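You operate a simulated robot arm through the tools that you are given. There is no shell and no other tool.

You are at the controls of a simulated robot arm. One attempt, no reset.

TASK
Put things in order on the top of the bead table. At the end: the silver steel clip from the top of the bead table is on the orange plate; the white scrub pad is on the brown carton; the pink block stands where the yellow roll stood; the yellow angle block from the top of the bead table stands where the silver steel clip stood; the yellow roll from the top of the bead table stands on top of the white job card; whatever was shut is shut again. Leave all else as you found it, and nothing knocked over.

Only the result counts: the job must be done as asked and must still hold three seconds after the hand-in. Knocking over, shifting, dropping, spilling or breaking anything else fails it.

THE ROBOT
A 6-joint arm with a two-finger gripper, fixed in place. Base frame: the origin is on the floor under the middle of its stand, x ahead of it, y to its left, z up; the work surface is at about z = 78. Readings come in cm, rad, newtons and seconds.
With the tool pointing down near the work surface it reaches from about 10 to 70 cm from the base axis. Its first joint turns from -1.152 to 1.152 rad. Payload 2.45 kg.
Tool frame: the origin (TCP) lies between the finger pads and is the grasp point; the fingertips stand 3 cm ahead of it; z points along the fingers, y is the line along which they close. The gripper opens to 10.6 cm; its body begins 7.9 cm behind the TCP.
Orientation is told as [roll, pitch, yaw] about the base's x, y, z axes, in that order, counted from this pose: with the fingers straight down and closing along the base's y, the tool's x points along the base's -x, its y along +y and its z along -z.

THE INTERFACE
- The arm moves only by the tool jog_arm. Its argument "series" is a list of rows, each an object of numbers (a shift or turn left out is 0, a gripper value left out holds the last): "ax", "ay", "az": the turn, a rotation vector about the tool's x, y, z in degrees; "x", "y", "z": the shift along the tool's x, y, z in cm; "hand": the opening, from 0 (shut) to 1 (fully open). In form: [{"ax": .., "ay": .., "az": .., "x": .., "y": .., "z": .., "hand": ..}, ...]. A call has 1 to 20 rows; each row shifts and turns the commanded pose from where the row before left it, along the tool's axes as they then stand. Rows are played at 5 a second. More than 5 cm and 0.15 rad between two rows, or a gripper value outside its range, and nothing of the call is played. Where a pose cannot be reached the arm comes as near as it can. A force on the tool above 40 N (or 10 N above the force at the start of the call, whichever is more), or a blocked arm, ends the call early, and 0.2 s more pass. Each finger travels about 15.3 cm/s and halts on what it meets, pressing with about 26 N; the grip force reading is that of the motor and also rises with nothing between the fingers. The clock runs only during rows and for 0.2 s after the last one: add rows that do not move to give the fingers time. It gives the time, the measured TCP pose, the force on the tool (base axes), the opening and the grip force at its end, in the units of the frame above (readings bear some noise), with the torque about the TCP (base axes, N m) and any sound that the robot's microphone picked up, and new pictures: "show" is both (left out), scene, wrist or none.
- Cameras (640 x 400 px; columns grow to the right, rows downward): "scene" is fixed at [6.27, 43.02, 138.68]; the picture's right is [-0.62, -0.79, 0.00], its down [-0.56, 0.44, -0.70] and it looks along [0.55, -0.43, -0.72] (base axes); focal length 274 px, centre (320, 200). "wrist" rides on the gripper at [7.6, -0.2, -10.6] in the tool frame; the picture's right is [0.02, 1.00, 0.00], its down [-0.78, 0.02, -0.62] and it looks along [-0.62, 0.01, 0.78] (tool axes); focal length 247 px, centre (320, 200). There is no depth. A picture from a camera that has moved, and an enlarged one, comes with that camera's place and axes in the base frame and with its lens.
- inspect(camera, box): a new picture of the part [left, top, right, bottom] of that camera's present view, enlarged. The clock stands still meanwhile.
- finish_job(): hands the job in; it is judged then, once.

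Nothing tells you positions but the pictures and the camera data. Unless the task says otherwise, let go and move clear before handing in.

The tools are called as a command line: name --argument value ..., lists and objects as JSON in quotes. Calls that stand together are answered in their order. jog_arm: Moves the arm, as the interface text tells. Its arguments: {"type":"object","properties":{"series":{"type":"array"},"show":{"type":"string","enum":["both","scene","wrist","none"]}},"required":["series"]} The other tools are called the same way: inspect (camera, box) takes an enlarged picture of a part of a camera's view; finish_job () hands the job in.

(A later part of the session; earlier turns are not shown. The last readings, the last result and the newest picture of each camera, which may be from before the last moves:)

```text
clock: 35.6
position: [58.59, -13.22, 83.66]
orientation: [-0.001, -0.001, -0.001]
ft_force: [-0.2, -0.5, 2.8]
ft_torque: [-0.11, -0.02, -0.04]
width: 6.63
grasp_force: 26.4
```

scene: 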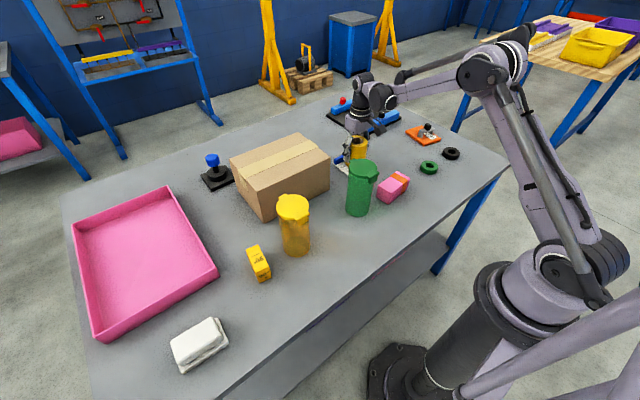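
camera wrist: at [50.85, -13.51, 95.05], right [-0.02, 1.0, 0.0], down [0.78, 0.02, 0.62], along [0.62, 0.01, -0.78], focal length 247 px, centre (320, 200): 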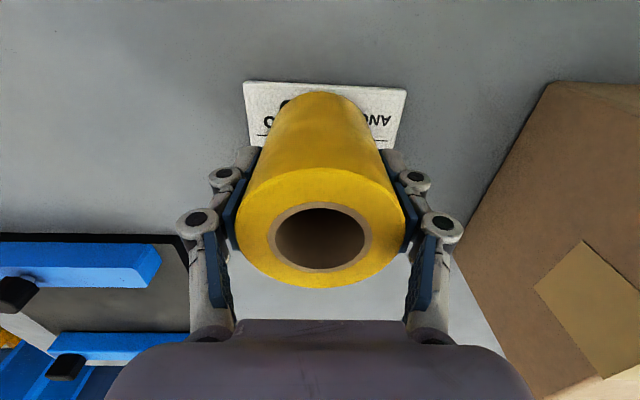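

jog_arm --series '[{"z": 0.1}, {}, {}]' --show "wrist"

```text
clock: 36.4
position: [58.51, -13.29, 83.76]
orientation: [-0.001, -0.004, -0.003]
ft_force: [2.7, -0.1, 19.5]
ft_torque: [0.01, -0.05, -0.18]
width: 6.67
grasp_force: 26.0
camera wrist: at [50.95, -13.5, 94.21], right [-0.02, 1.0, 0.0], down [0.78, 0.01, 0.62], along [0.62, 0.01, -0.78], focal length 247 px, centre (320, 200)
```

wrist: 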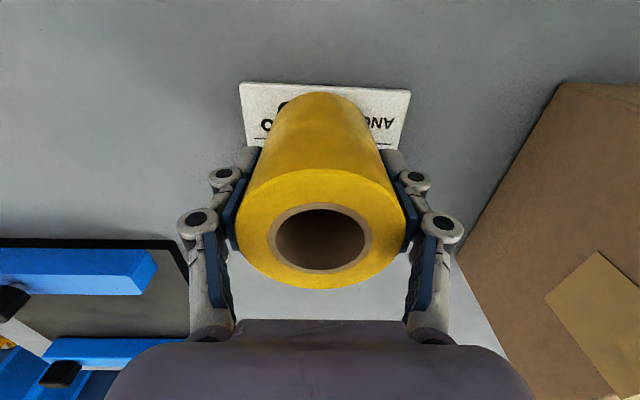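

Contact made. I'll ease off a touch, open slowly and rise straight up.

jog_arm --series '[{"z": -0.08}, {}, {"hand": 0.66}, {"hand": 0.72}, {"hand": 0.8}, {"hand": 0.9}, {}, {"z": -3}, {"z": -5}, {"z": -5}, {"z": -3}, {}]'

inspect --camera "scene" --box '[320, 80, 480, 220]'

```text
clock: 39.0
position: [58.44, -13.29, 99.76]
orientation: [-0.001, 0.001, -0.001]
ft_force: [-0.1, 0.2, 0.2]
ft_torque: [0.02, 0.04, 0.0]
width: 9.54
grasp_force: 0.1
camera wrist: at [50.98, -13.56, 110.34], right [-0.02, 1.0, 0.0], down [0.78, 0.02, 0.62], along [0.62, 0.01, -0.78], focal length 247 px, centre (320, 200)
```

scene: 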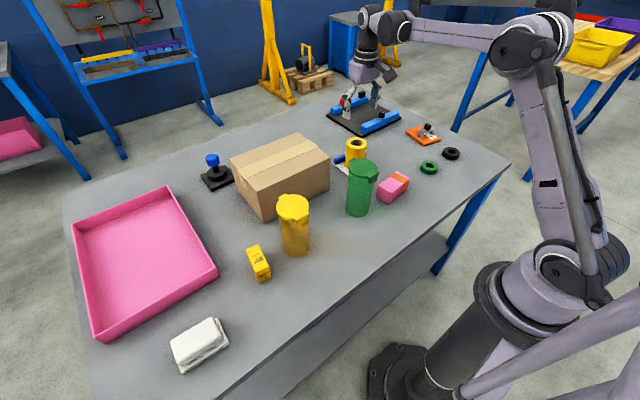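
wrist: 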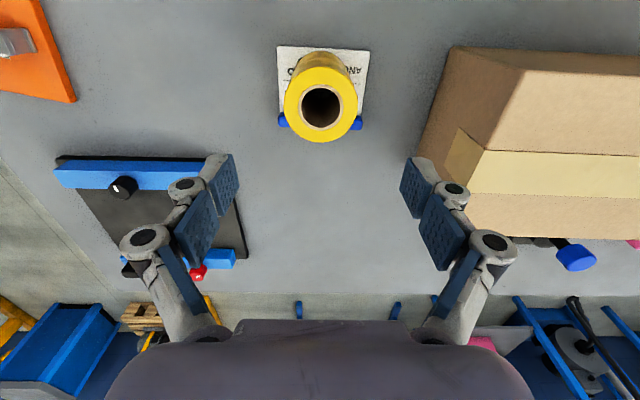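

```text
2.86 times, centred on (400, 150) of scene
camera zoom: at [6.27, 43.02, 138.68], right [-0.62, -0.79, 0.0], down [-0.56, 0.44, -0.7], along [0.55, -0.43, -0.72], focal length 783 px, centre (91, 343)
```

zoom: 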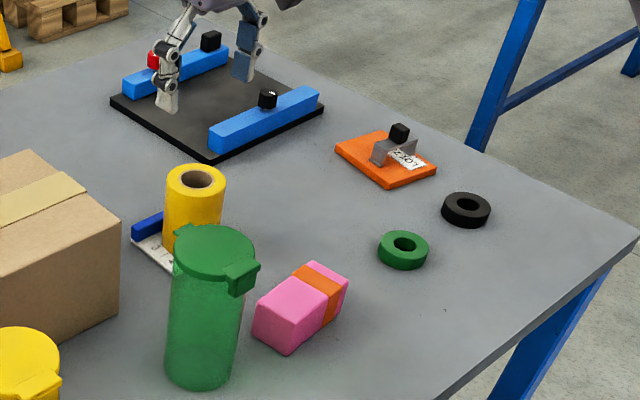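

The roll stands on the card. Next the pink block: I'll move over it to measure.

jog_arm --series '[{"x": 4.5, "y": -0.2}, {"x": 4.5, "y": -0.2}, {"x": 4.5, "y": -0.2}, {"x": 4.5, "y": -0.15}, {"hand": 1}, {}]' --show "wrist"

inspect --camera "wrist" --box '[240, 30, 400, 150]'

```text
clock: 40.4
position: [40.49, -13.82, 99.77]
orientation: [0.0, 0.001, -0.003]
ft_force: [-0.4, -0.4, -0.3]
ft_torque: [0.01, 0.01, -0.02]
width: 10.62
grasp_force: 0.1
camera wrist: at [32.93, -14.12, 110.29], right [-0.02, 1.0, 0.0], down [0.78, 0.02, 0.62], along [0.62, 0.01, -0.78], focal length 247 px, centre (320, 200)
```

wrist: 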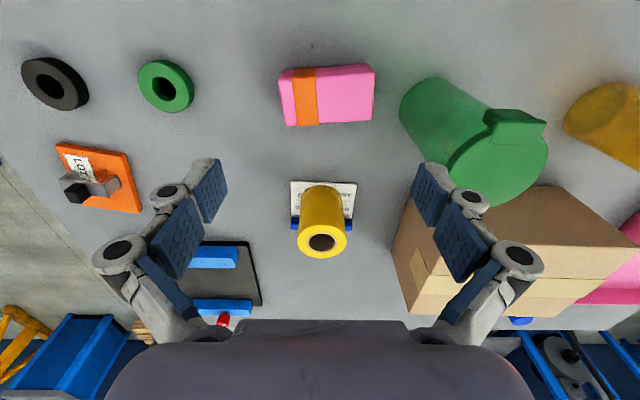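

```text
3.33 times, centred on (320, 90) of wrist
camera zoom: at [32.93, -14.12, 110.29], right [-0.02, 1.0, 0.0], down [0.78, 0.02, 0.62], along [0.62, 0.01, -0.78], focal length 823 px, centre (320, 567)
```

zoom: 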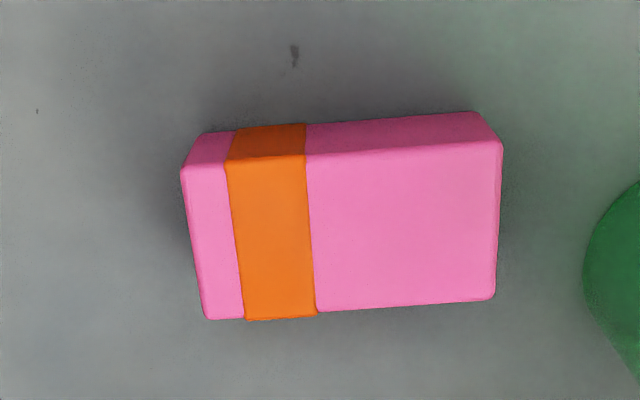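

The pink block is about 9.8 × 4.8 × 5 cm, centred near (41.1, −13.2), turned ~5°. I'll rotate the gripper to close across its width, camera away from the green cup.

jog_arm --series '[{"x": -0.6, "y": 0.65}, {"az": -7.92}, {"az": -7.92}, {"az": -7.92}, {"az": -7.92}, {"az": -7.92}, {"az": -7.92}, {"az": -7.92}, {"az": -7.92}, {"az": -7.92}, {"az": -7.92}, {"az": -7.92}, {"az": -7.93}, {"z": 4}, {}]'

inspect --camera "wrist" --box '[240, 40, 400, 160]'

```text
clock: 43.6
position: [41.03, -13.37, 95.46]
orientation: [0.0, 0.0, 1.658]
ft_force: [-0.1, 0.4, -0.4]
ft_torque: [-0.01, 0.01, 0.0]
width: 10.58
grasp_force: 0.1
camera wrist: at [41.94, -21.01, 106.15], right [-0.99, -0.11, 0.0], down [-0.09, 0.78, 0.62], along [-0.07, 0.62, -0.78], focal length 247 px, centre (320, 200)
```

scene: 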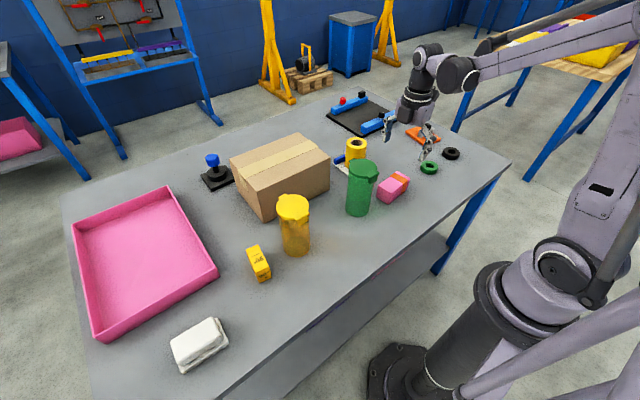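
wrist: 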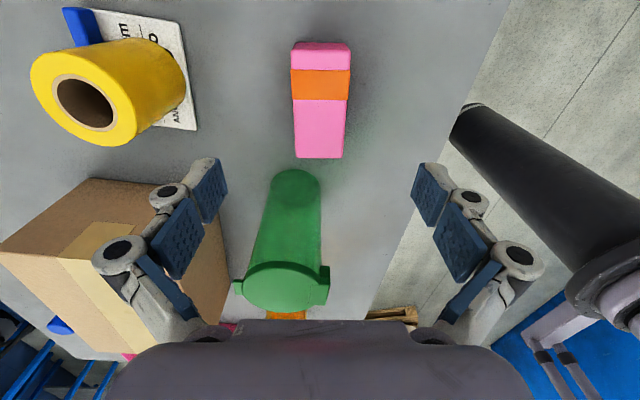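

```text
3.33 times, centred on (320, 100) of wrist
camera zoom: at [41.94, -21.01, 106.15], right [-0.99, -0.11, 0.0], down [-0.09, 0.78, 0.62], along [-0.07, 0.62, -0.78], focal length 823 px, centre (320, 533)
```

zoom: 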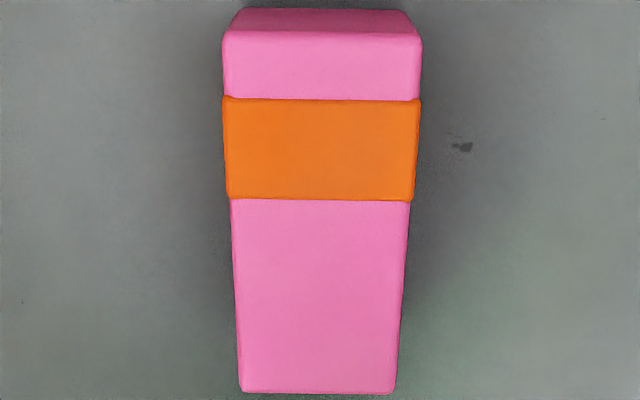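

Aligned well. Descending and gripping the pink block.

jog_arm --series '[{"x": -0.2, "z": 4}, {"z": 4}, {"z": 3.5}, {"z": 2}, {}, {"hand": 0.7}, {"hand": 0.5}, {"hand": 0.35}, {"hand": 0.2}, {"hand": 0}, {}, {}]'

```text
clock: 46.2
position: [41.03, -13.11, 82.21]
orientation: [-0.001, 0.0, 1.659]
ft_force: [-0.2, -0.1, 0.6]
ft_torque: [0.02, 0.0, -0.01]
width: 4.93
grasp_force: 26.0
camera wrist: at [41.85, -20.81, 92.85], right [-0.99, -0.11, 0.0], down [-0.08, 0.78, 0.62], along [-0.07, 0.62, -0.78], focal length 247 px, centre (320, 200)
```

scene: 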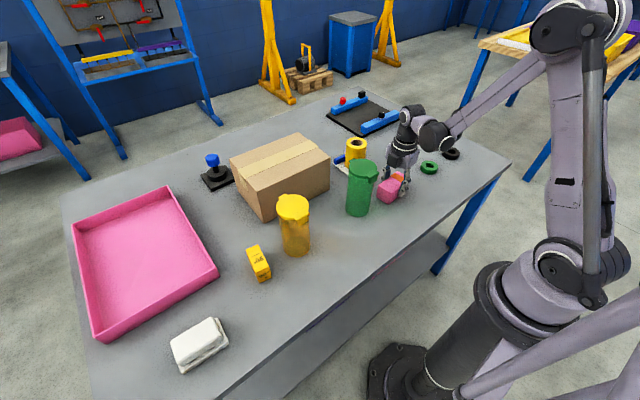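
wrist: 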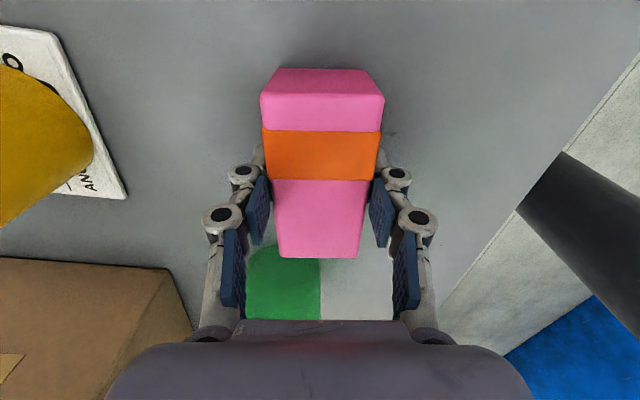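

Block gripped (4.93 cm). Lifting and carrying it to the roll's former spot at (53.0, −29.1).

jog_arm --series '[{"z": -1}, {"z": -4}, {"z": -5}, {"x": 3.39, "y": -2.11}, {"x": 3.39, "y": -2.11}, {"x": 3.39, "y": -2.11}, {"x": 3.39, "y": -2.11}, {"x": 3.38, "y": -2.11}, {}]'

```text
clock: 48.2
position: [53.17, -29.01, 92.2]
orientation: [0.001, 0.0, 1.658]
ft_force: [0.2, 0.5, -1.8]
ft_torque: [0.01, 0.01, 0.0]
width: 4.95
grasp_force: 26.2
camera wrist: at [54.08, -36.76, 102.82], right [-0.99, -0.11, 0.0], down [-0.08, 0.78, 0.62], along [-0.07, 0.62, -0.78], focal length 247 px, centre (320, 200)
```

scene: 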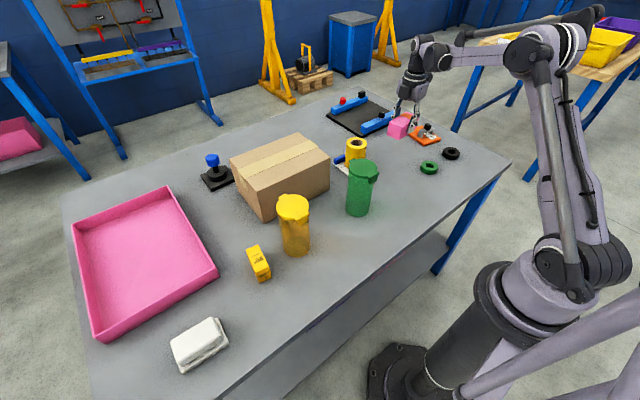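
wrist: 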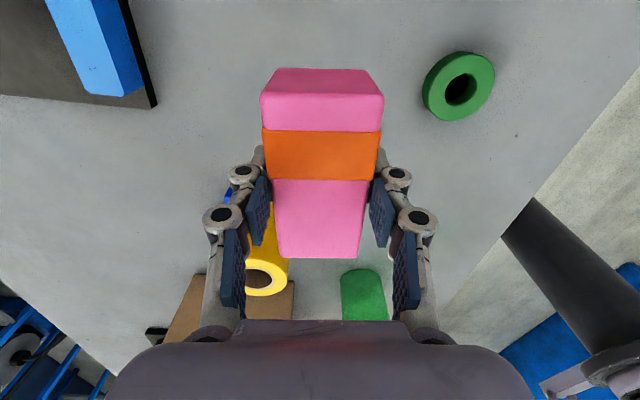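

Over the target. Lowering the block onto the table.

jog_arm --series '[{"y": 0.13, "z": 4}, {"z": 3}, {"z": 2}, {"z": 0.6}, {}, {"z": 0.25}, {}]' --show "wrist"

```text
clock: 49.8
position: [52.84, -29.1, 82.19]
orientation: [0.0, 0.002, 1.659]
ft_force: [-0.1, 0.1, -0.6]
ft_torque: [-0.03, 0.02, 0.02]
width: 4.95
grasp_force: 25.7
camera wrist: at [53.85, -36.76, 92.85], right [-0.99, -0.11, 0.0], down [-0.09, 0.78, 0.62], along [-0.07, 0.62, -0.78], focal length 247 px, centre (320, 200)
```

wrist: 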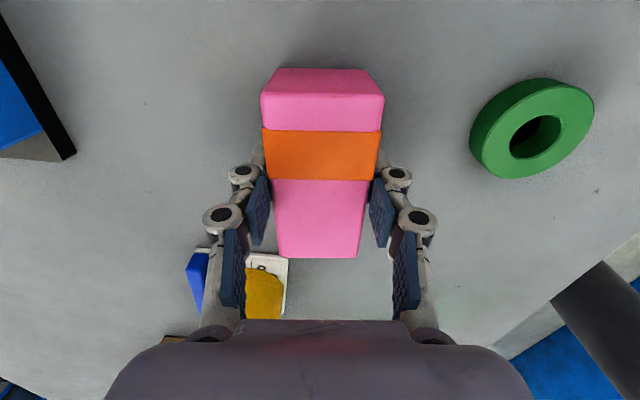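

jog_arm --series '[{"z": 0.1}, {}, {}]' --show "none"

```text
clock: 50.6
position: [52.92, -28.97, 82.24]
orientation: [0.0, 0.001, 1.66]
ft_force: [-1.8, 0.7, 21.7]
ft_torque: [0.02, 0.07, 0.05]
width: 4.96
grasp_force: 26.3
```

Contact. Ease off, release, and rise.

jog_arm --series '[{"z": -0.08}, {}, {"hand": 0.5}, {"hand": 0.6}, {"hand": 0.8}, {}, {"z": -3}, {"z": -4}, {"z": -5}, {"z": -4}, {}]'

inspect --camera "scene" --box '[320, 80, 480, 220]'

```text
clock: 53.0
position: [52.81, -28.86, 98.46]
orientation: [0.0, -0.001, 1.659]
ft_force: [0.0, -0.2, -0.9]
ft_torque: [-0.01, -0.02, -0.04]
width: 8.48
grasp_force: 0.0
camera wrist: at [53.8, -36.57, 108.99], right [-0.99, -0.11, 0.0], down [-0.09, 0.78, 0.62], along [-0.07, 0.62, -0.78], focal length 247 px, centre (320, 200)
```

scene: 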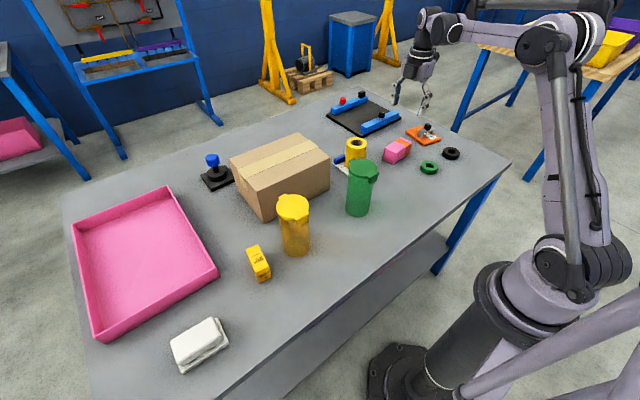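
wrist: 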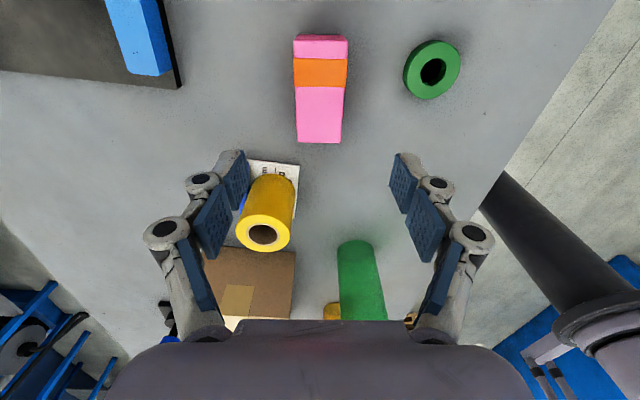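

```text
2.86 times, centred on (400, 150) of scene
camera zoom: at [6.27, 43.02, 138.68], right [-0.62, -0.79, 0.0], down [-0.56, 0.44, -0.7], along [0.55, -0.43, -0.72], focal length 783 px, centre (91, 343)
```

zoom: 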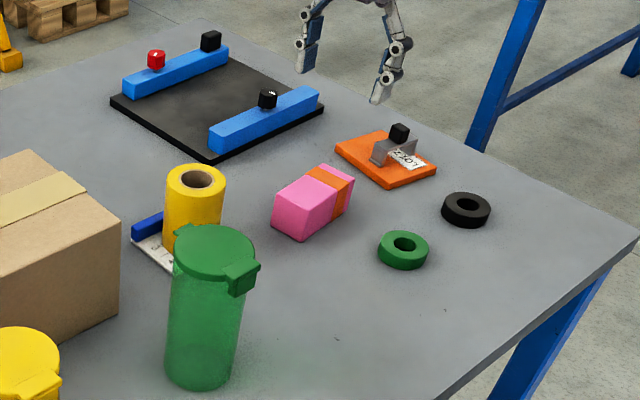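

The pink block stands in the roll's old place. Now I go up, turn back to yaw 0 and travel to the yellow angle block on the left side.

jog_arm --series '[{"z": -5}, {"az": 7.92}, {"az": 7.92}, {"az": 7.92}, {"az": 7.92}, {"az": 7.92}, {"az": 7.92}, {"az": 7.92}, {"az": 7.92}, {"az": 7.92}, {"az": 7.92}, {"az": 7.92}, {"az": 7.93}, {"hand": 1}]' --show "none"

jog_arm --series '[{"x": 1.2, "y": 4.75}, {"x": 1.2, "y": 4.75}, {"x": 1.2, "y": 4.75}, {"x": 1.2, "y": 4.75}, {"x": 1.2, "y": 4.75}, {"x": 1.2, "y": 4.75}, {"x": 1.2, "y": 4.75}, {"x": 1.2, "y": 4.75}, {"x": 1.2, "y": 4.75}, {"x": 1.2, "y": 4.75}, {"x": 1.2, "y": 4.75}, {"x": 1.2, "y": 4.75}, {}]'

```text
clock: 56.0
position: [52.86, -29.0, 103.23]
orientation: [0.0, 0.0, -0.003]
ft_force: [0.3, 0.2, 0.1]
ft_torque: [-0.01, -0.01, 0.01]
width: 10.6
grasp_force: 0.1
```

```text
clock: 58.8
position: [38.69, 28.02, 103.35]
orientation: [0.0, 0.0, -0.002]
ft_force: [-0.5, 0.2, -0.3]
ft_torque: [-0.04, -0.02, -0.04]
width: 10.59
grasp_force: 0.1
camera wrist: at [31.15, 27.6, 113.91], right [-0.02, 1.0, 0.0], down [0.78, 0.01, 0.62], along [0.62, 0.01, -0.78], focal length 247 px, centre (320, 200)
```

scene: 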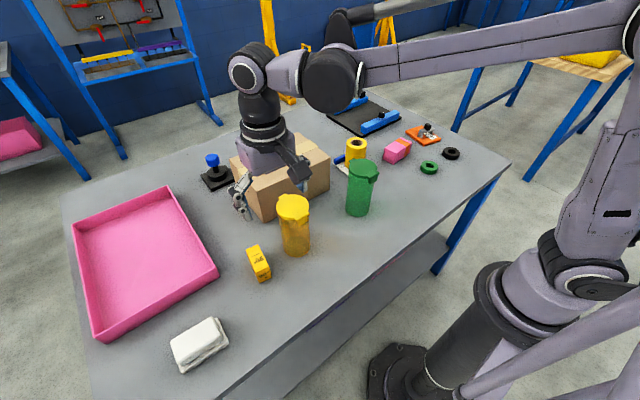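
wrist: 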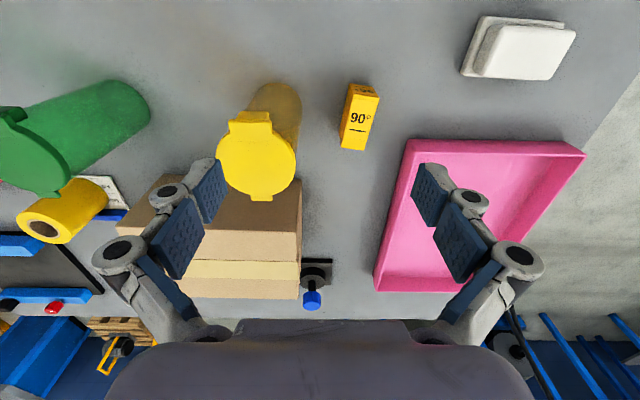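

I can see the angle block between the yellow cup and pink tray, plus the scrub pad. I'll zoom in on these.

inspect --camera "wrist" --box '[300, 60, 440, 170]'

inspect --camera "wrist" --box '[440, 0, 600, 110]'

inspect --camera "scene" --box '[220, 220, 320, 300]'

```text
3.64 times, centred on (370, 115) of wrist
camera zoom: at [31.15, 27.6, 113.91], right [-0.02, 1.0, 0.0], down [0.78, 0.01, 0.62], along [0.62, 0.01, -0.78], focal length 898 px, centre (138, 509)
```

zoom: 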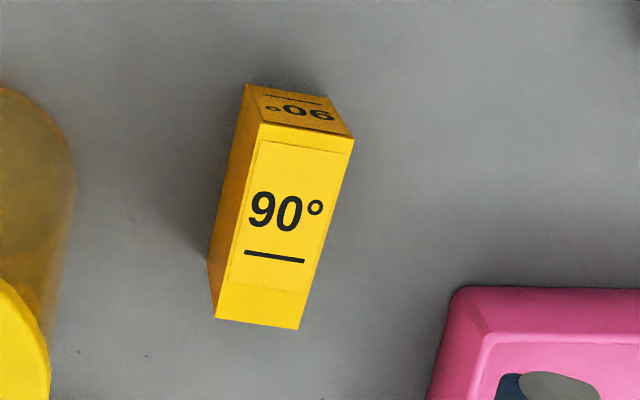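

```text
3.64 times, centred on (520, 55) of wrist
camera zoom: at [31.15, 27.6, 113.91], right [-0.02, 1.0, 0.0], down [0.78, 0.01, 0.62], along [0.62, 0.01, -0.78], focal length 898 px, centre (-407, 727)
```

zoom: 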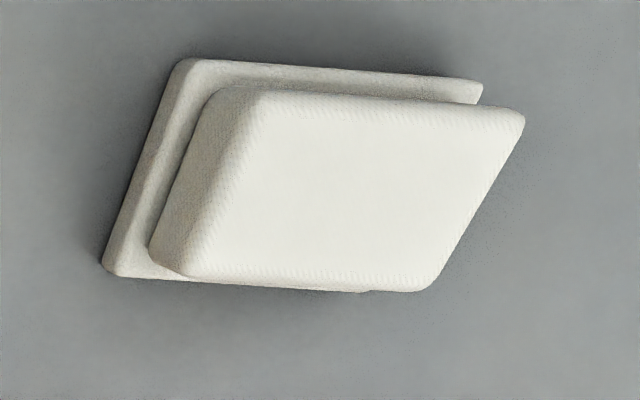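

```text
5.00 times, centred on (270, 260) of scene
camera zoom: at [6.27, 43.03, 138.68], right [-0.62, -0.79, 0.0], down [-0.56, 0.44, -0.7], along [0.55, -0.43, -0.72], focal length 1370 px, centre (570, -100)
```

zoom: 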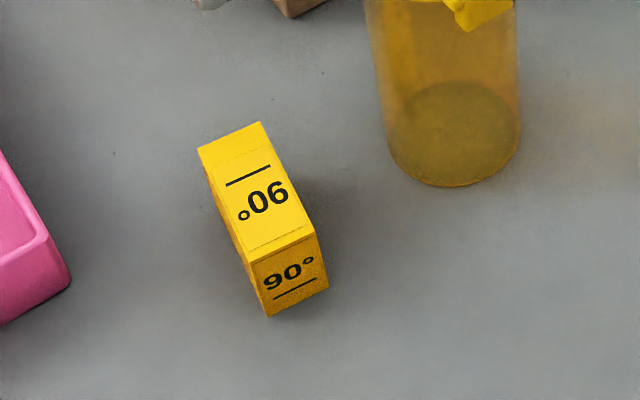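

The angle block is about 7 × 3 × 5 cm, centred near (43.2, 32.9), yaw ≈ −8°. I'll go above it with the hand half open to stay clear of the yellow cup and tray.

jog_arm --series '[{"x": -2.25, "y": 2.43, "hand": 0.47}, {"x": -2.25, "y": 2.43}, {"az": 8}, {"z": 4}, {"z": 4}, {}]' --show "wrist"

inspect --camera "wrist" --box '[240, 40, 400, 160]'

```text
clock: 60.2
position: [43.07, 32.75, 95.42]
orientation: [0.001, 0.0, -0.141]
ft_force: [-0.2, -0.4, -0.6]
ft_torque: [-0.01, 0.01, -0.02]
width: 4.98
grasp_force: 0.1
camera wrist: at [35.66, 33.58, 105.97], right [0.12, 0.99, 0.0], down [0.78, -0.09, 0.62], along [0.62, -0.07, -0.78], focal length 247 px, centre (320, 200)
```

wrist: 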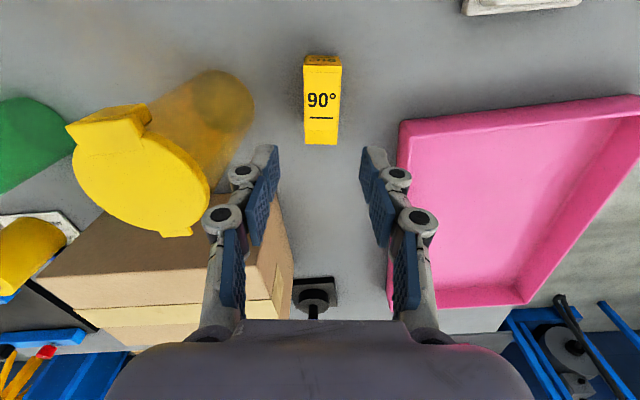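

```text
3.33 times, centred on (320, 100) of wrist
camera zoom: at [35.66, 33.58, 105.97], right [0.12, 0.99, 0.0], down [0.78, -0.09, 0.62], along [0.62, -0.07, -0.78], focal length 823 px, centre (320, 533)
```

zoom: 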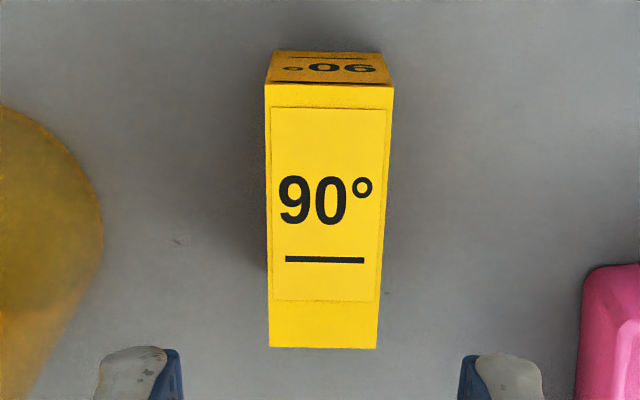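

Fine alignment: turn 1.3° more, shift 0.1 cm, then descend and grip.

jog_arm --series '[{"az": 1.3, "y": 0.1}, {"z": 4}, {"z": 4}, {"z": 3.5}, {"z": 1.8}, {}, {"hand": 0.35}, {"hand": 0.25}, {"hand": 0.1}, {"hand": 0}, {}]'

```text
clock: 62.6
position: [43.35, 32.98, 82.1]
orientation: [0.002, 0.002, -0.164]
ft_force: [-0.3, 0.6, 1.2]
ft_torque: [0.0, -0.01, 0.0]
width: 3.14
grasp_force: 25.9
camera wrist: at [35.81, 33.91, 92.74], right [0.14, 0.99, 0.0], down [0.78, -0.11, 0.62], along [0.62, -0.09, -0.78], focal length 247 px, centre (320, 200)
```

scene: 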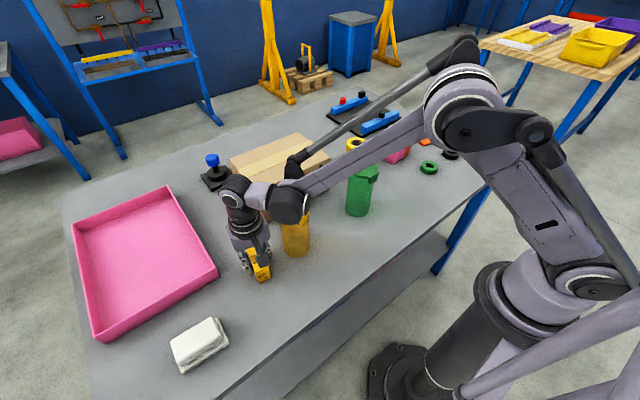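
wrist: 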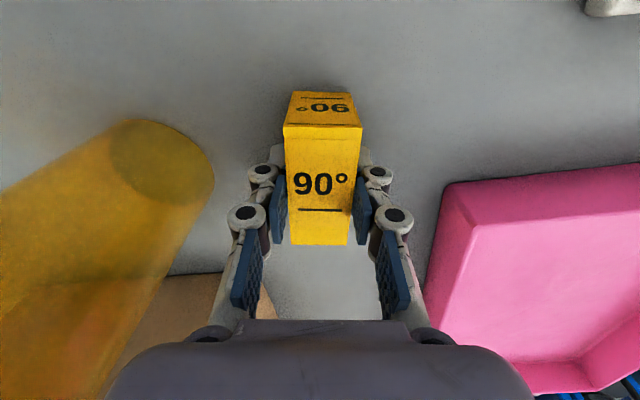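

Gripped (3.14 cm). Lifting high over the yellow cup and moving to the clip's old spot (32.95, 13.1).

jog_arm --series '[{"z": -1}, {"z": -4}, {"z": -5}, {"z": -5}, {"z": -5}, {"x": 1.408, "y": -4.25}, {"x": 1.408, "y": -4.25}, {"x": 1.408, "y": -4.25}, {"x": 1.408, "y": -4.25}, {"x": 1.408, "y": -4.25}, {}]'

```text
clock: 65.0
position: [32.6, 13.22, 102.11]
orientation: [0.002, 0.0, -0.164]
ft_force: [-0.1, 0.3, -1.7]
ft_torque: [-0.03, 0.01, -0.01]
width: 3.11
grasp_force: 26.2
camera wrist: at [25.19, 14.18, 112.71], right [0.14, 0.99, 0.0], down [0.78, -0.11, 0.62], along [0.62, -0.09, -0.78], focal length 247 px, centre (320, 200)
```

scene: 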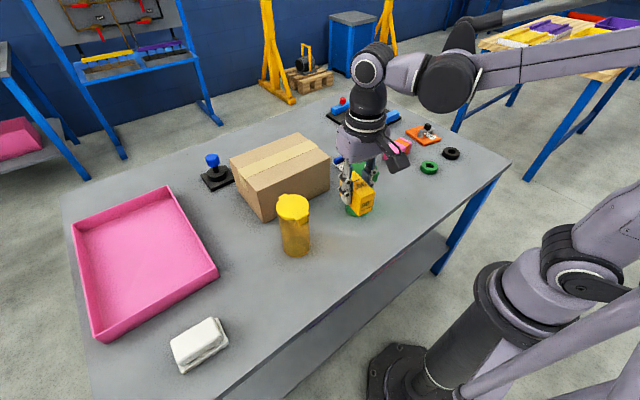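
wrist: 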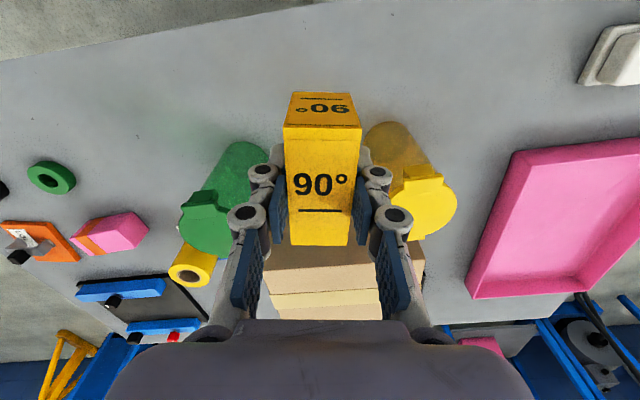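

Nearly over the spot; small correction and lower.

jog_arm --series '[{"x": -0.2, "z": 4.5}, {"z": 4.5}, {"z": 4.5}, {"z": 4}, {"z": 1.6}, {}, {"z": 0.3}, {}, {}]'

```text
clock: 67.0
position: [32.97, 13.03, 82.7]
orientation: [-0.001, -0.001, -0.165]
ft_force: [0.8, 0.2, -1.9]
ft_torque: [0.01, 0.02, 0.0]
width: 3.11
grasp_force: 25.5
camera wrist: at [25.52, 13.95, 93.26], right [0.14, 0.99, 0.0], down [0.78, -0.11, 0.62], along [0.62, -0.09, -0.78], focal length 247 px, centre (320, 200)
```

scene: 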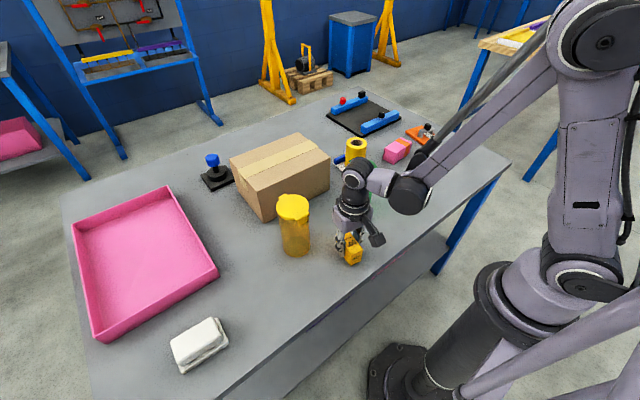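
wrist: 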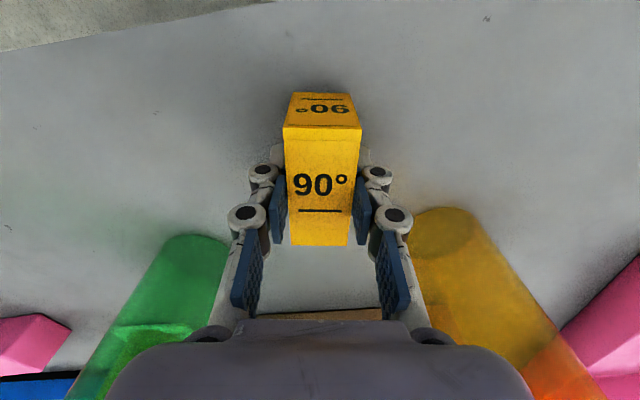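

jog_arm --series '[{"z": 0.4}, {}, {"z": 0.15}, {}, {}]' --show "none"

```text
clock: 68.2
position: [32.89, 12.94, 82.18]
orientation: [0.0, -0.001, -0.163]
ft_force: [2.3, -1.6, 16.8]
ft_torque: [0.03, 0.27, 0.01]
width: 3.1
grasp_force: 26.1
```

Contact made. Ease off, release and rise.

jog_arm --series '[{"z": -0.08}, {}, {"hand": 0.33}, {"hand": 0.4}, {"hand": 0.5}, {}, {"z": -3}, {"z": -5}, {"z": -5}, {"z": -5}, {"z": -5}, {}]'

inspect --camera "scene" --box '[300, 200, 400, 290]'

```text
clock: 70.8
position: [32.97, 12.88, 105.12]
orientation: [0.002, -0.001, -0.164]
ft_force: [1.2, -0.4, 0.3]
ft_torque: [-0.03, 0.0, -0.02]
width: 5.32
grasp_force: 0.0
camera wrist: at [25.48, 13.8, 115.83], right [0.14, 0.99, 0.0], down [0.78, -0.11, 0.62], along [0.62, -0.09, -0.78], focal length 247 px, centre (320, 200)
```

scene: 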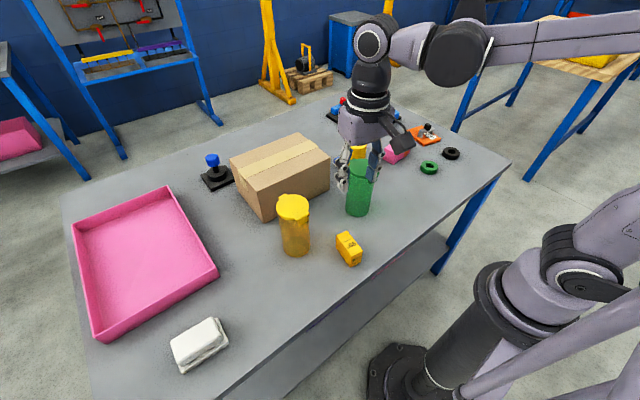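
wrist: 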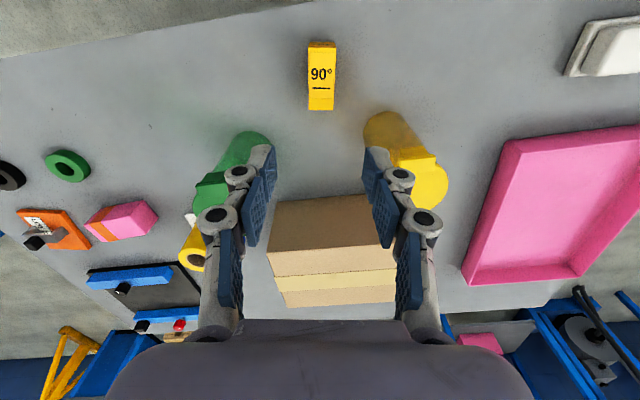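

```text
4.44 times, centred on (350, 245) of scene
camera zoom: at [6.27, 43.02, 138.68], right [-0.62, -0.79, 0.0], down [-0.56, 0.44, -0.7], along [0.55, -0.43, -0.72], focal length 1218 px, centre (187, 0)
```

zoom: 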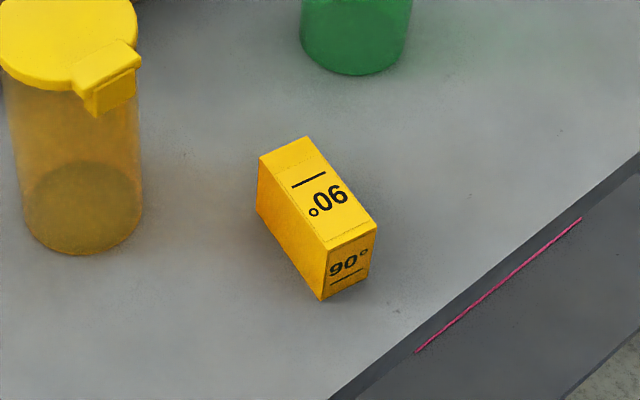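

The angle block is in place. Last item: the scrub pad, near (35, 51). I'll turn the gripper to close along x and travel above it.

jog_arm --series '[{"az": -7.94, "hand": 0.75}, {"az": -7.94}, {"az": -7.94}, {"az": -7.94}, {"az": -7.94}, {"az": -7.94}, {"az": -7.94}, {"az": -7.94}, {"az": -7.94}, {"az": -7.94}, {"az": -7.94}, {"az": -7.94}]' --show "none"

jog_arm --series '[{"x": -4.8, "y": 0.086}, {"x": -4.8, "y": 0.086}, {"x": -4.8, "y": 0.086}, {"x": -4.8, "y": 0.086}, {"x": -4.8, "y": 0.086}, {"x": -4.8, "y": 0.086}, {"x": -4.8, "y": 0.086}, {"x": -4.8, "y": 0.086}, {"z": 3}, {}]'

```text
clock: 73.4
position: [32.94, 13.15, 105.08]
orientation: [0.0, 0.0, 1.502]
ft_force: [-0.1, 0.7, -0.5]
ft_torque: [-0.03, 0.03, 0.04]
width: 7.94
grasp_force: 0.1
```

```text
clock: 75.6
position: [35.07, 51.33, 102.03]
orientation: [-0.001, 0.0, 1.499]
ft_force: [0.1, 0.9, 0.5]
ft_torque: [0.02, -0.04, 0.01]
width: 7.96
grasp_force: 0.0
camera wrist: at [34.78, 43.64, 112.7], right [-1.0, 0.05, 0.0], down [0.04, 0.78, 0.62], along [0.03, 0.62, -0.78], focal length 247 px, centre (320, 200)
```

scene: 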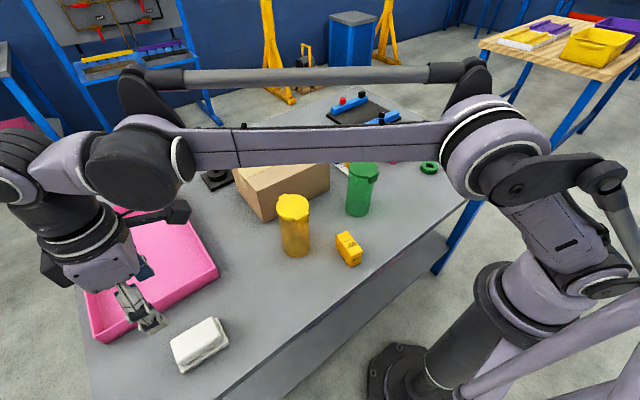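
wrist: 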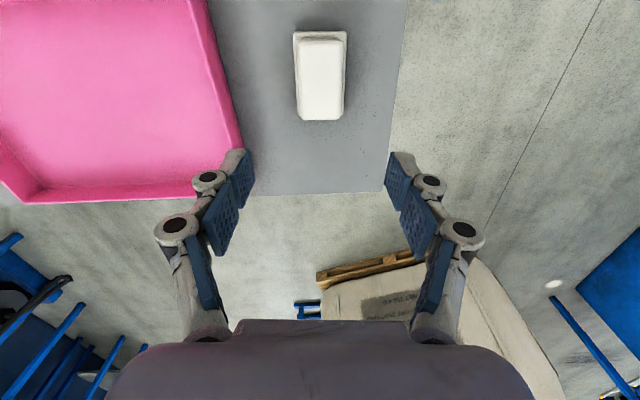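

The pad is in view. Zooming in to see its tiers and alignment.

inspect --camera "wrist" --box '[260, 10, 380, 140]'

inspect --camera "scene" --box '[100, 260, 250, 390]'

```text
3.08 times, centred on (320, 75) of wrist
camera zoom: at [34.78, 43.64, 112.7], right [-1.0, 0.05, 0.0], down [0.04, 0.78, 0.62], along [0.03, 0.62, -0.78], focal length 760 px, centre (320, 585)
```

zoom: 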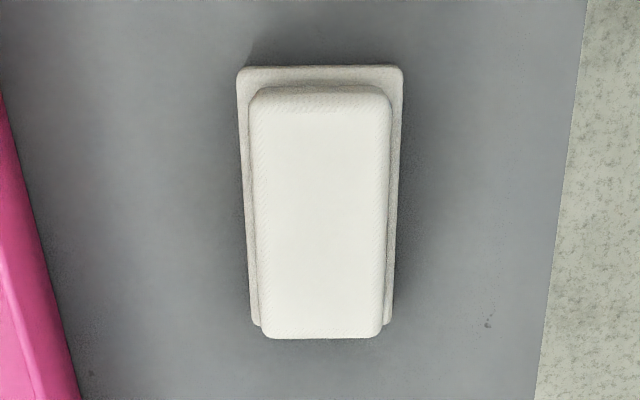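

```text
3.08 times, centred on (175, 325) of scene
camera zoom: at [6.27, 43.02, 138.68], right [-0.62, -0.79, 0.0], down [-0.56, 0.44, -0.7], along [0.55, -0.43, -0.72], focal length 843 px, centre (766, -185)
```

zoom: 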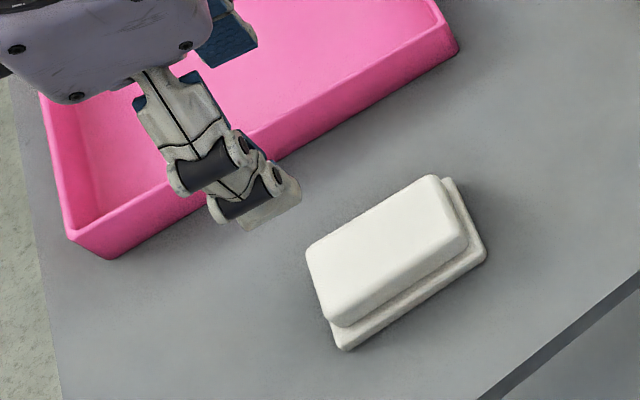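

The upper tier is ~5 cm wide on a ~6.1 cm base. I'll align and descend to just above it for a closer look at the tier heights.

jog_arm --series '[{"az": -0.7, "x": 0.2, "y": 0.05}, {"z": 4}, {"z": 4}, {"z": 4}, {"z": 2}, {}]'

inspect --camera "scene" --box '[130, 270, 250, 390]'

inspect --camera "wrist" --box '[230, 40, 410, 200]'

```text
clock: 77.0
position: [34.98, 51.21, 88.32]
orientation: [-0.001, -0.001, 1.51]
ft_force: [0.4, -0.3, -0.2]
ft_torque: [0.0, 0.01, -0.03]
width: 7.95
grasp_force: 0.1
camera wrist: at [34.8, 43.47, 98.79], right [-1.0, 0.04, 0.0], down [0.03, 0.78, 0.62], along [0.02, 0.62, -0.78], focal length 247 px, centre (320, 200)
```

scene: 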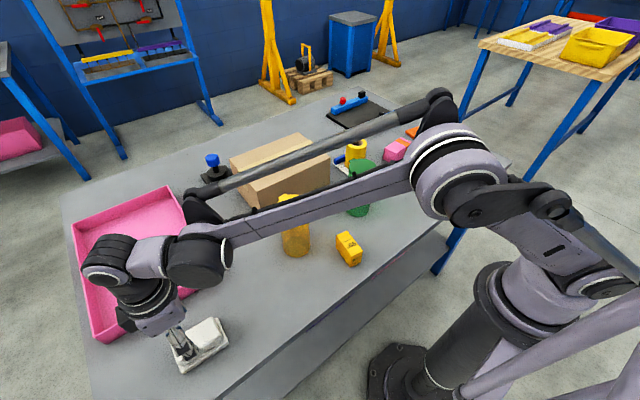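
wrist: 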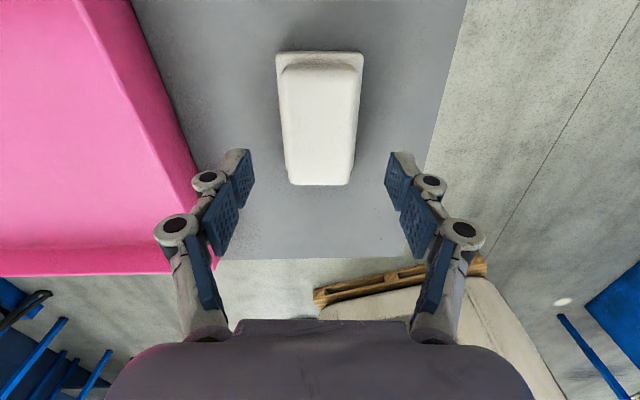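

```text
3.33 times, centred on (190, 330) of scene
camera zoom: at [6.27, 43.02, 138.68], right [-0.62, -0.79, 0.0], down [-0.56, 0.44, -0.7], along [0.55, -0.43, -0.72], focal length 913 px, centre (753, -233)
```

zoom: 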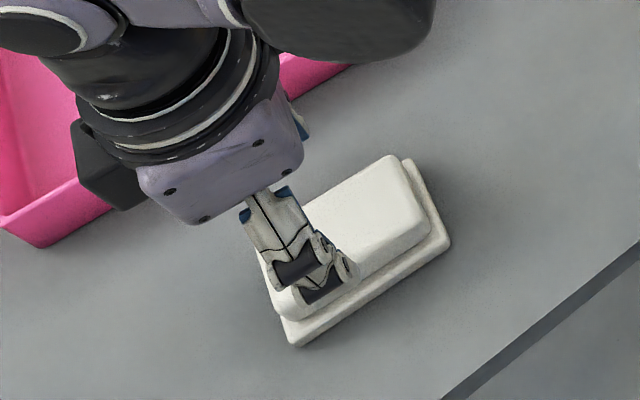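

```text
2.50 times, centred on (320, 120) of wrist
camera zoom: at [34.8, 43.47, 98.79], right [-1.0, 0.04, 0.0], down [0.03, 0.78, 0.62], along [0.02, 0.62, -0.78], focal length 617 px, centre (320, 400)
```

zoom: 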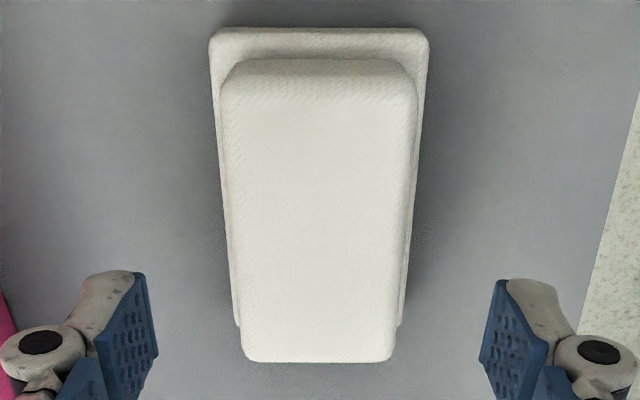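

Upper tier spans roughly z 79–82 and is ~5 cm wide. I'll descend so the tips are just above the base tier, then close on the upper tier.

jog_arm --series '[{"z": 2.5, "y": -0.05}, {"z": 2}, {"z": 1.2}, {}, {"hand": 0.6}, {"hand": 0.5}, {"hand": 0.4}, {"hand": 0.2}, {"hand": 0}, {}, {}]'

inspect --camera "scene" --box '[130, 270, 250, 390]'

```text
clock: 79.4
position: [35.08, 51.23, 82.42]
orientation: [-0.001, 0.001, 1.512]
ft_force: [-0.1, -0.7, 1.4]
ft_torque: [-0.02, 0.05, 0.04]
width: 4.92
grasp_force: 25.7
camera wrist: at [34.88, 43.48, 93.07], right [-1.0, 0.04, 0.0], down [0.03, 0.78, 0.62], along [0.02, 0.62, -0.78], focal length 247 px, centre (320, 200)
```

scene: 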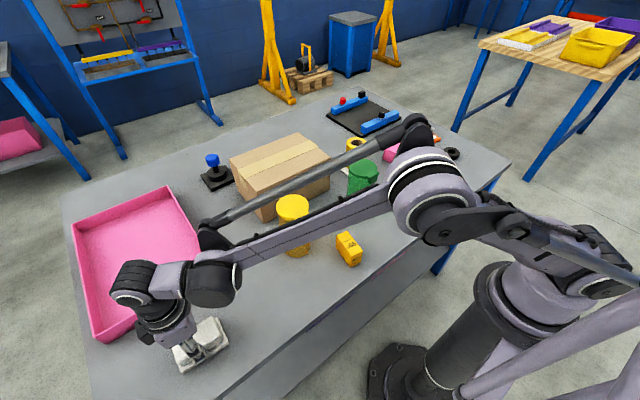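
wrist: 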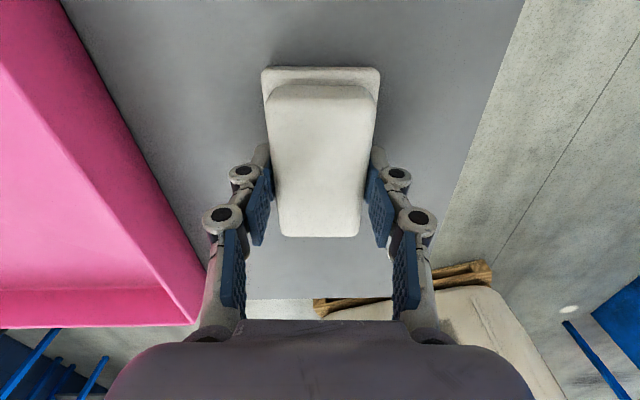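

```text
3.33 times, centred on (190, 330) of scene
camera zoom: at [6.27, 43.02, 138.68], right [-0.62, -0.79, 0.0], down [-0.56, 0.44, -0.7], along [0.55, -0.43, -0.72], focal length 913 px, centre (753, -233)
```

zoom: 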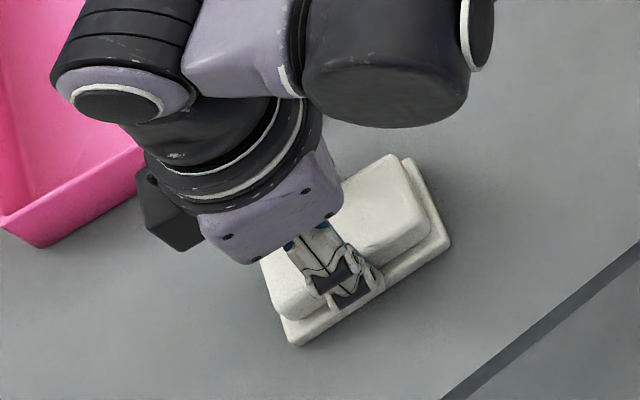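

Gripped the upper tier (4.92 cm). I'll lift slightly to see whether the base tier comes along.

jog_arm --series '[{"z": -1}, {"z": -2}, {"z": -2}, {}]'

inspect --camera "scene" --box '[130, 270, 250, 390]'

```text
clock: 80.4
position: [34.8, 51.12, 87.5]
orientation: [0.0, 0.001, 1.511]
ft_force: [0.0, 0.2, -0.2]
ft_torque: [-0.02, 0.0, 0.04]
width: 4.92
grasp_force: 26.3
camera wrist: at [34.73, 43.35, 98.1], right [-1.0, 0.04, 0.0], down [0.03, 0.78, 0.62], along [0.02, 0.62, -0.78], focal length 247 px, centre (320, 200)
```

scene: 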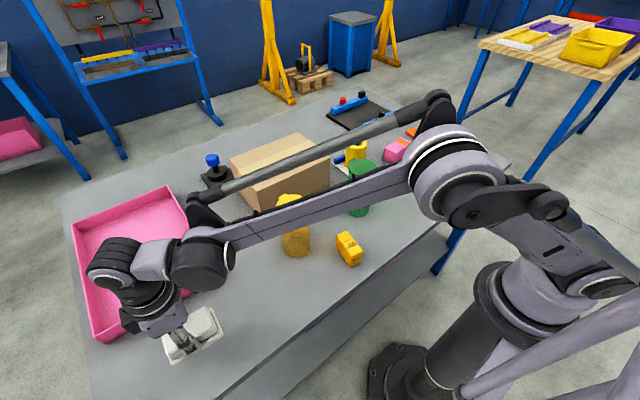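
wrist: 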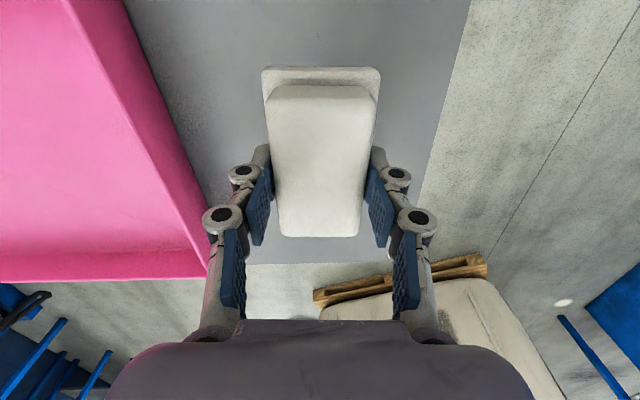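

```text
3.33 times, centred on (190, 330) of scene
camera zoom: at [6.27, 43.02, 138.68], right [-0.62, -0.79, 0.0], down [-0.56, 0.44, -0.7], along [0.55, -0.43, -0.72], focal length 913 px, centre (753, -233)
```

zoom: 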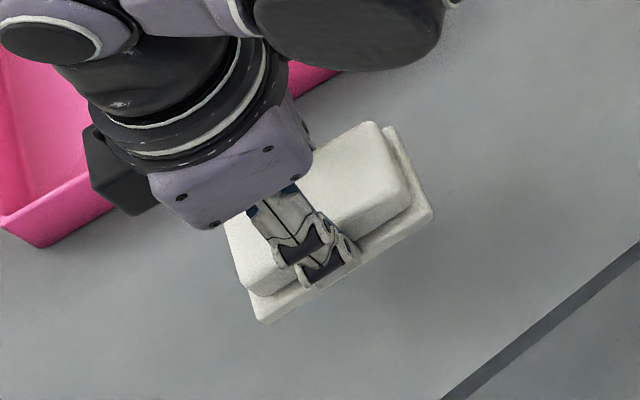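

It's one piece. I'll lift high, turn back to yaw 0, and head toward the carton.

jog_arm --series '[{"z": -4.2}, {"z": -4.2}, {"z": -4.2}, {"z": -4.2}, {"az": 7.87}, {"az": 7.87}, {"az": 7.87}, {"az": 7.87}, {"az": 7.87}, {"az": 7.87}, {"az": 7.87}, {"az": 7.87}, {"az": 7.87}, {"az": 7.87}, {"az": 7.87}]' --show "none"

jog_arm --series '[{"x": -2.143, "y": -4.457}, {"x": -2.143, "y": -4.457}, {"x": -2.143, "y": -4.457}, {"x": -2.143, "y": -4.457}, {"x": -2.143, "y": -4.457}, {"x": -2.143, "y": -4.457}, {"x": -2.143, "y": -4.457}, {}]'

```text
clock: 83.6
position: [34.85, 51.34, 104.21]
orientation: [-0.001, 0.0, -0.002]
ft_force: [-0.2, 1.0, 0.1]
ft_torque: [0.0, 0.02, 0.0]
width: 4.93
grasp_force: 26.2
```

```text
clock: 85.4
position: [49.67, 20.04, 104.33]
orientation: [0.001, -0.001, 0.003]
ft_force: [-1.1, 0.3, -0.8]
ft_torque: [0.0, 0.02, 0.01]
width: 4.94
grasp_force: 26.3
camera wrist: at [42.1, 19.69, 114.96], right [-0.02, 1.0, 0.0], down [0.78, 0.02, 0.62], along [0.62, 0.01, -0.78], focal length 247 px, centre (320, 200)
```

scene: 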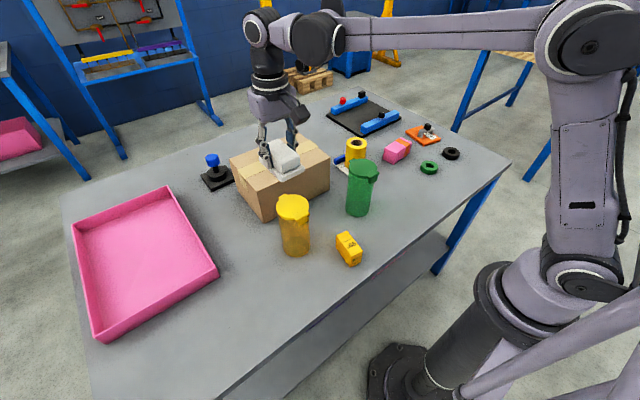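
wrist: 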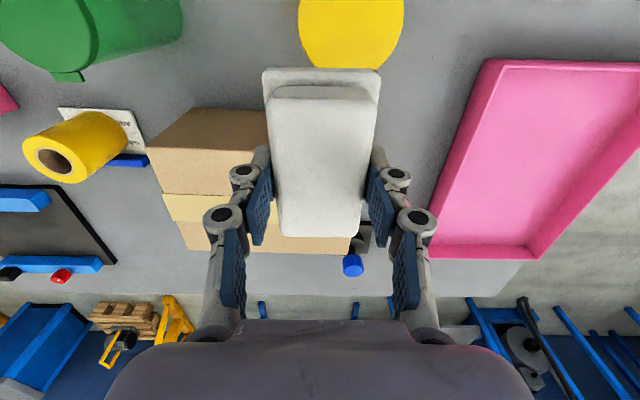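

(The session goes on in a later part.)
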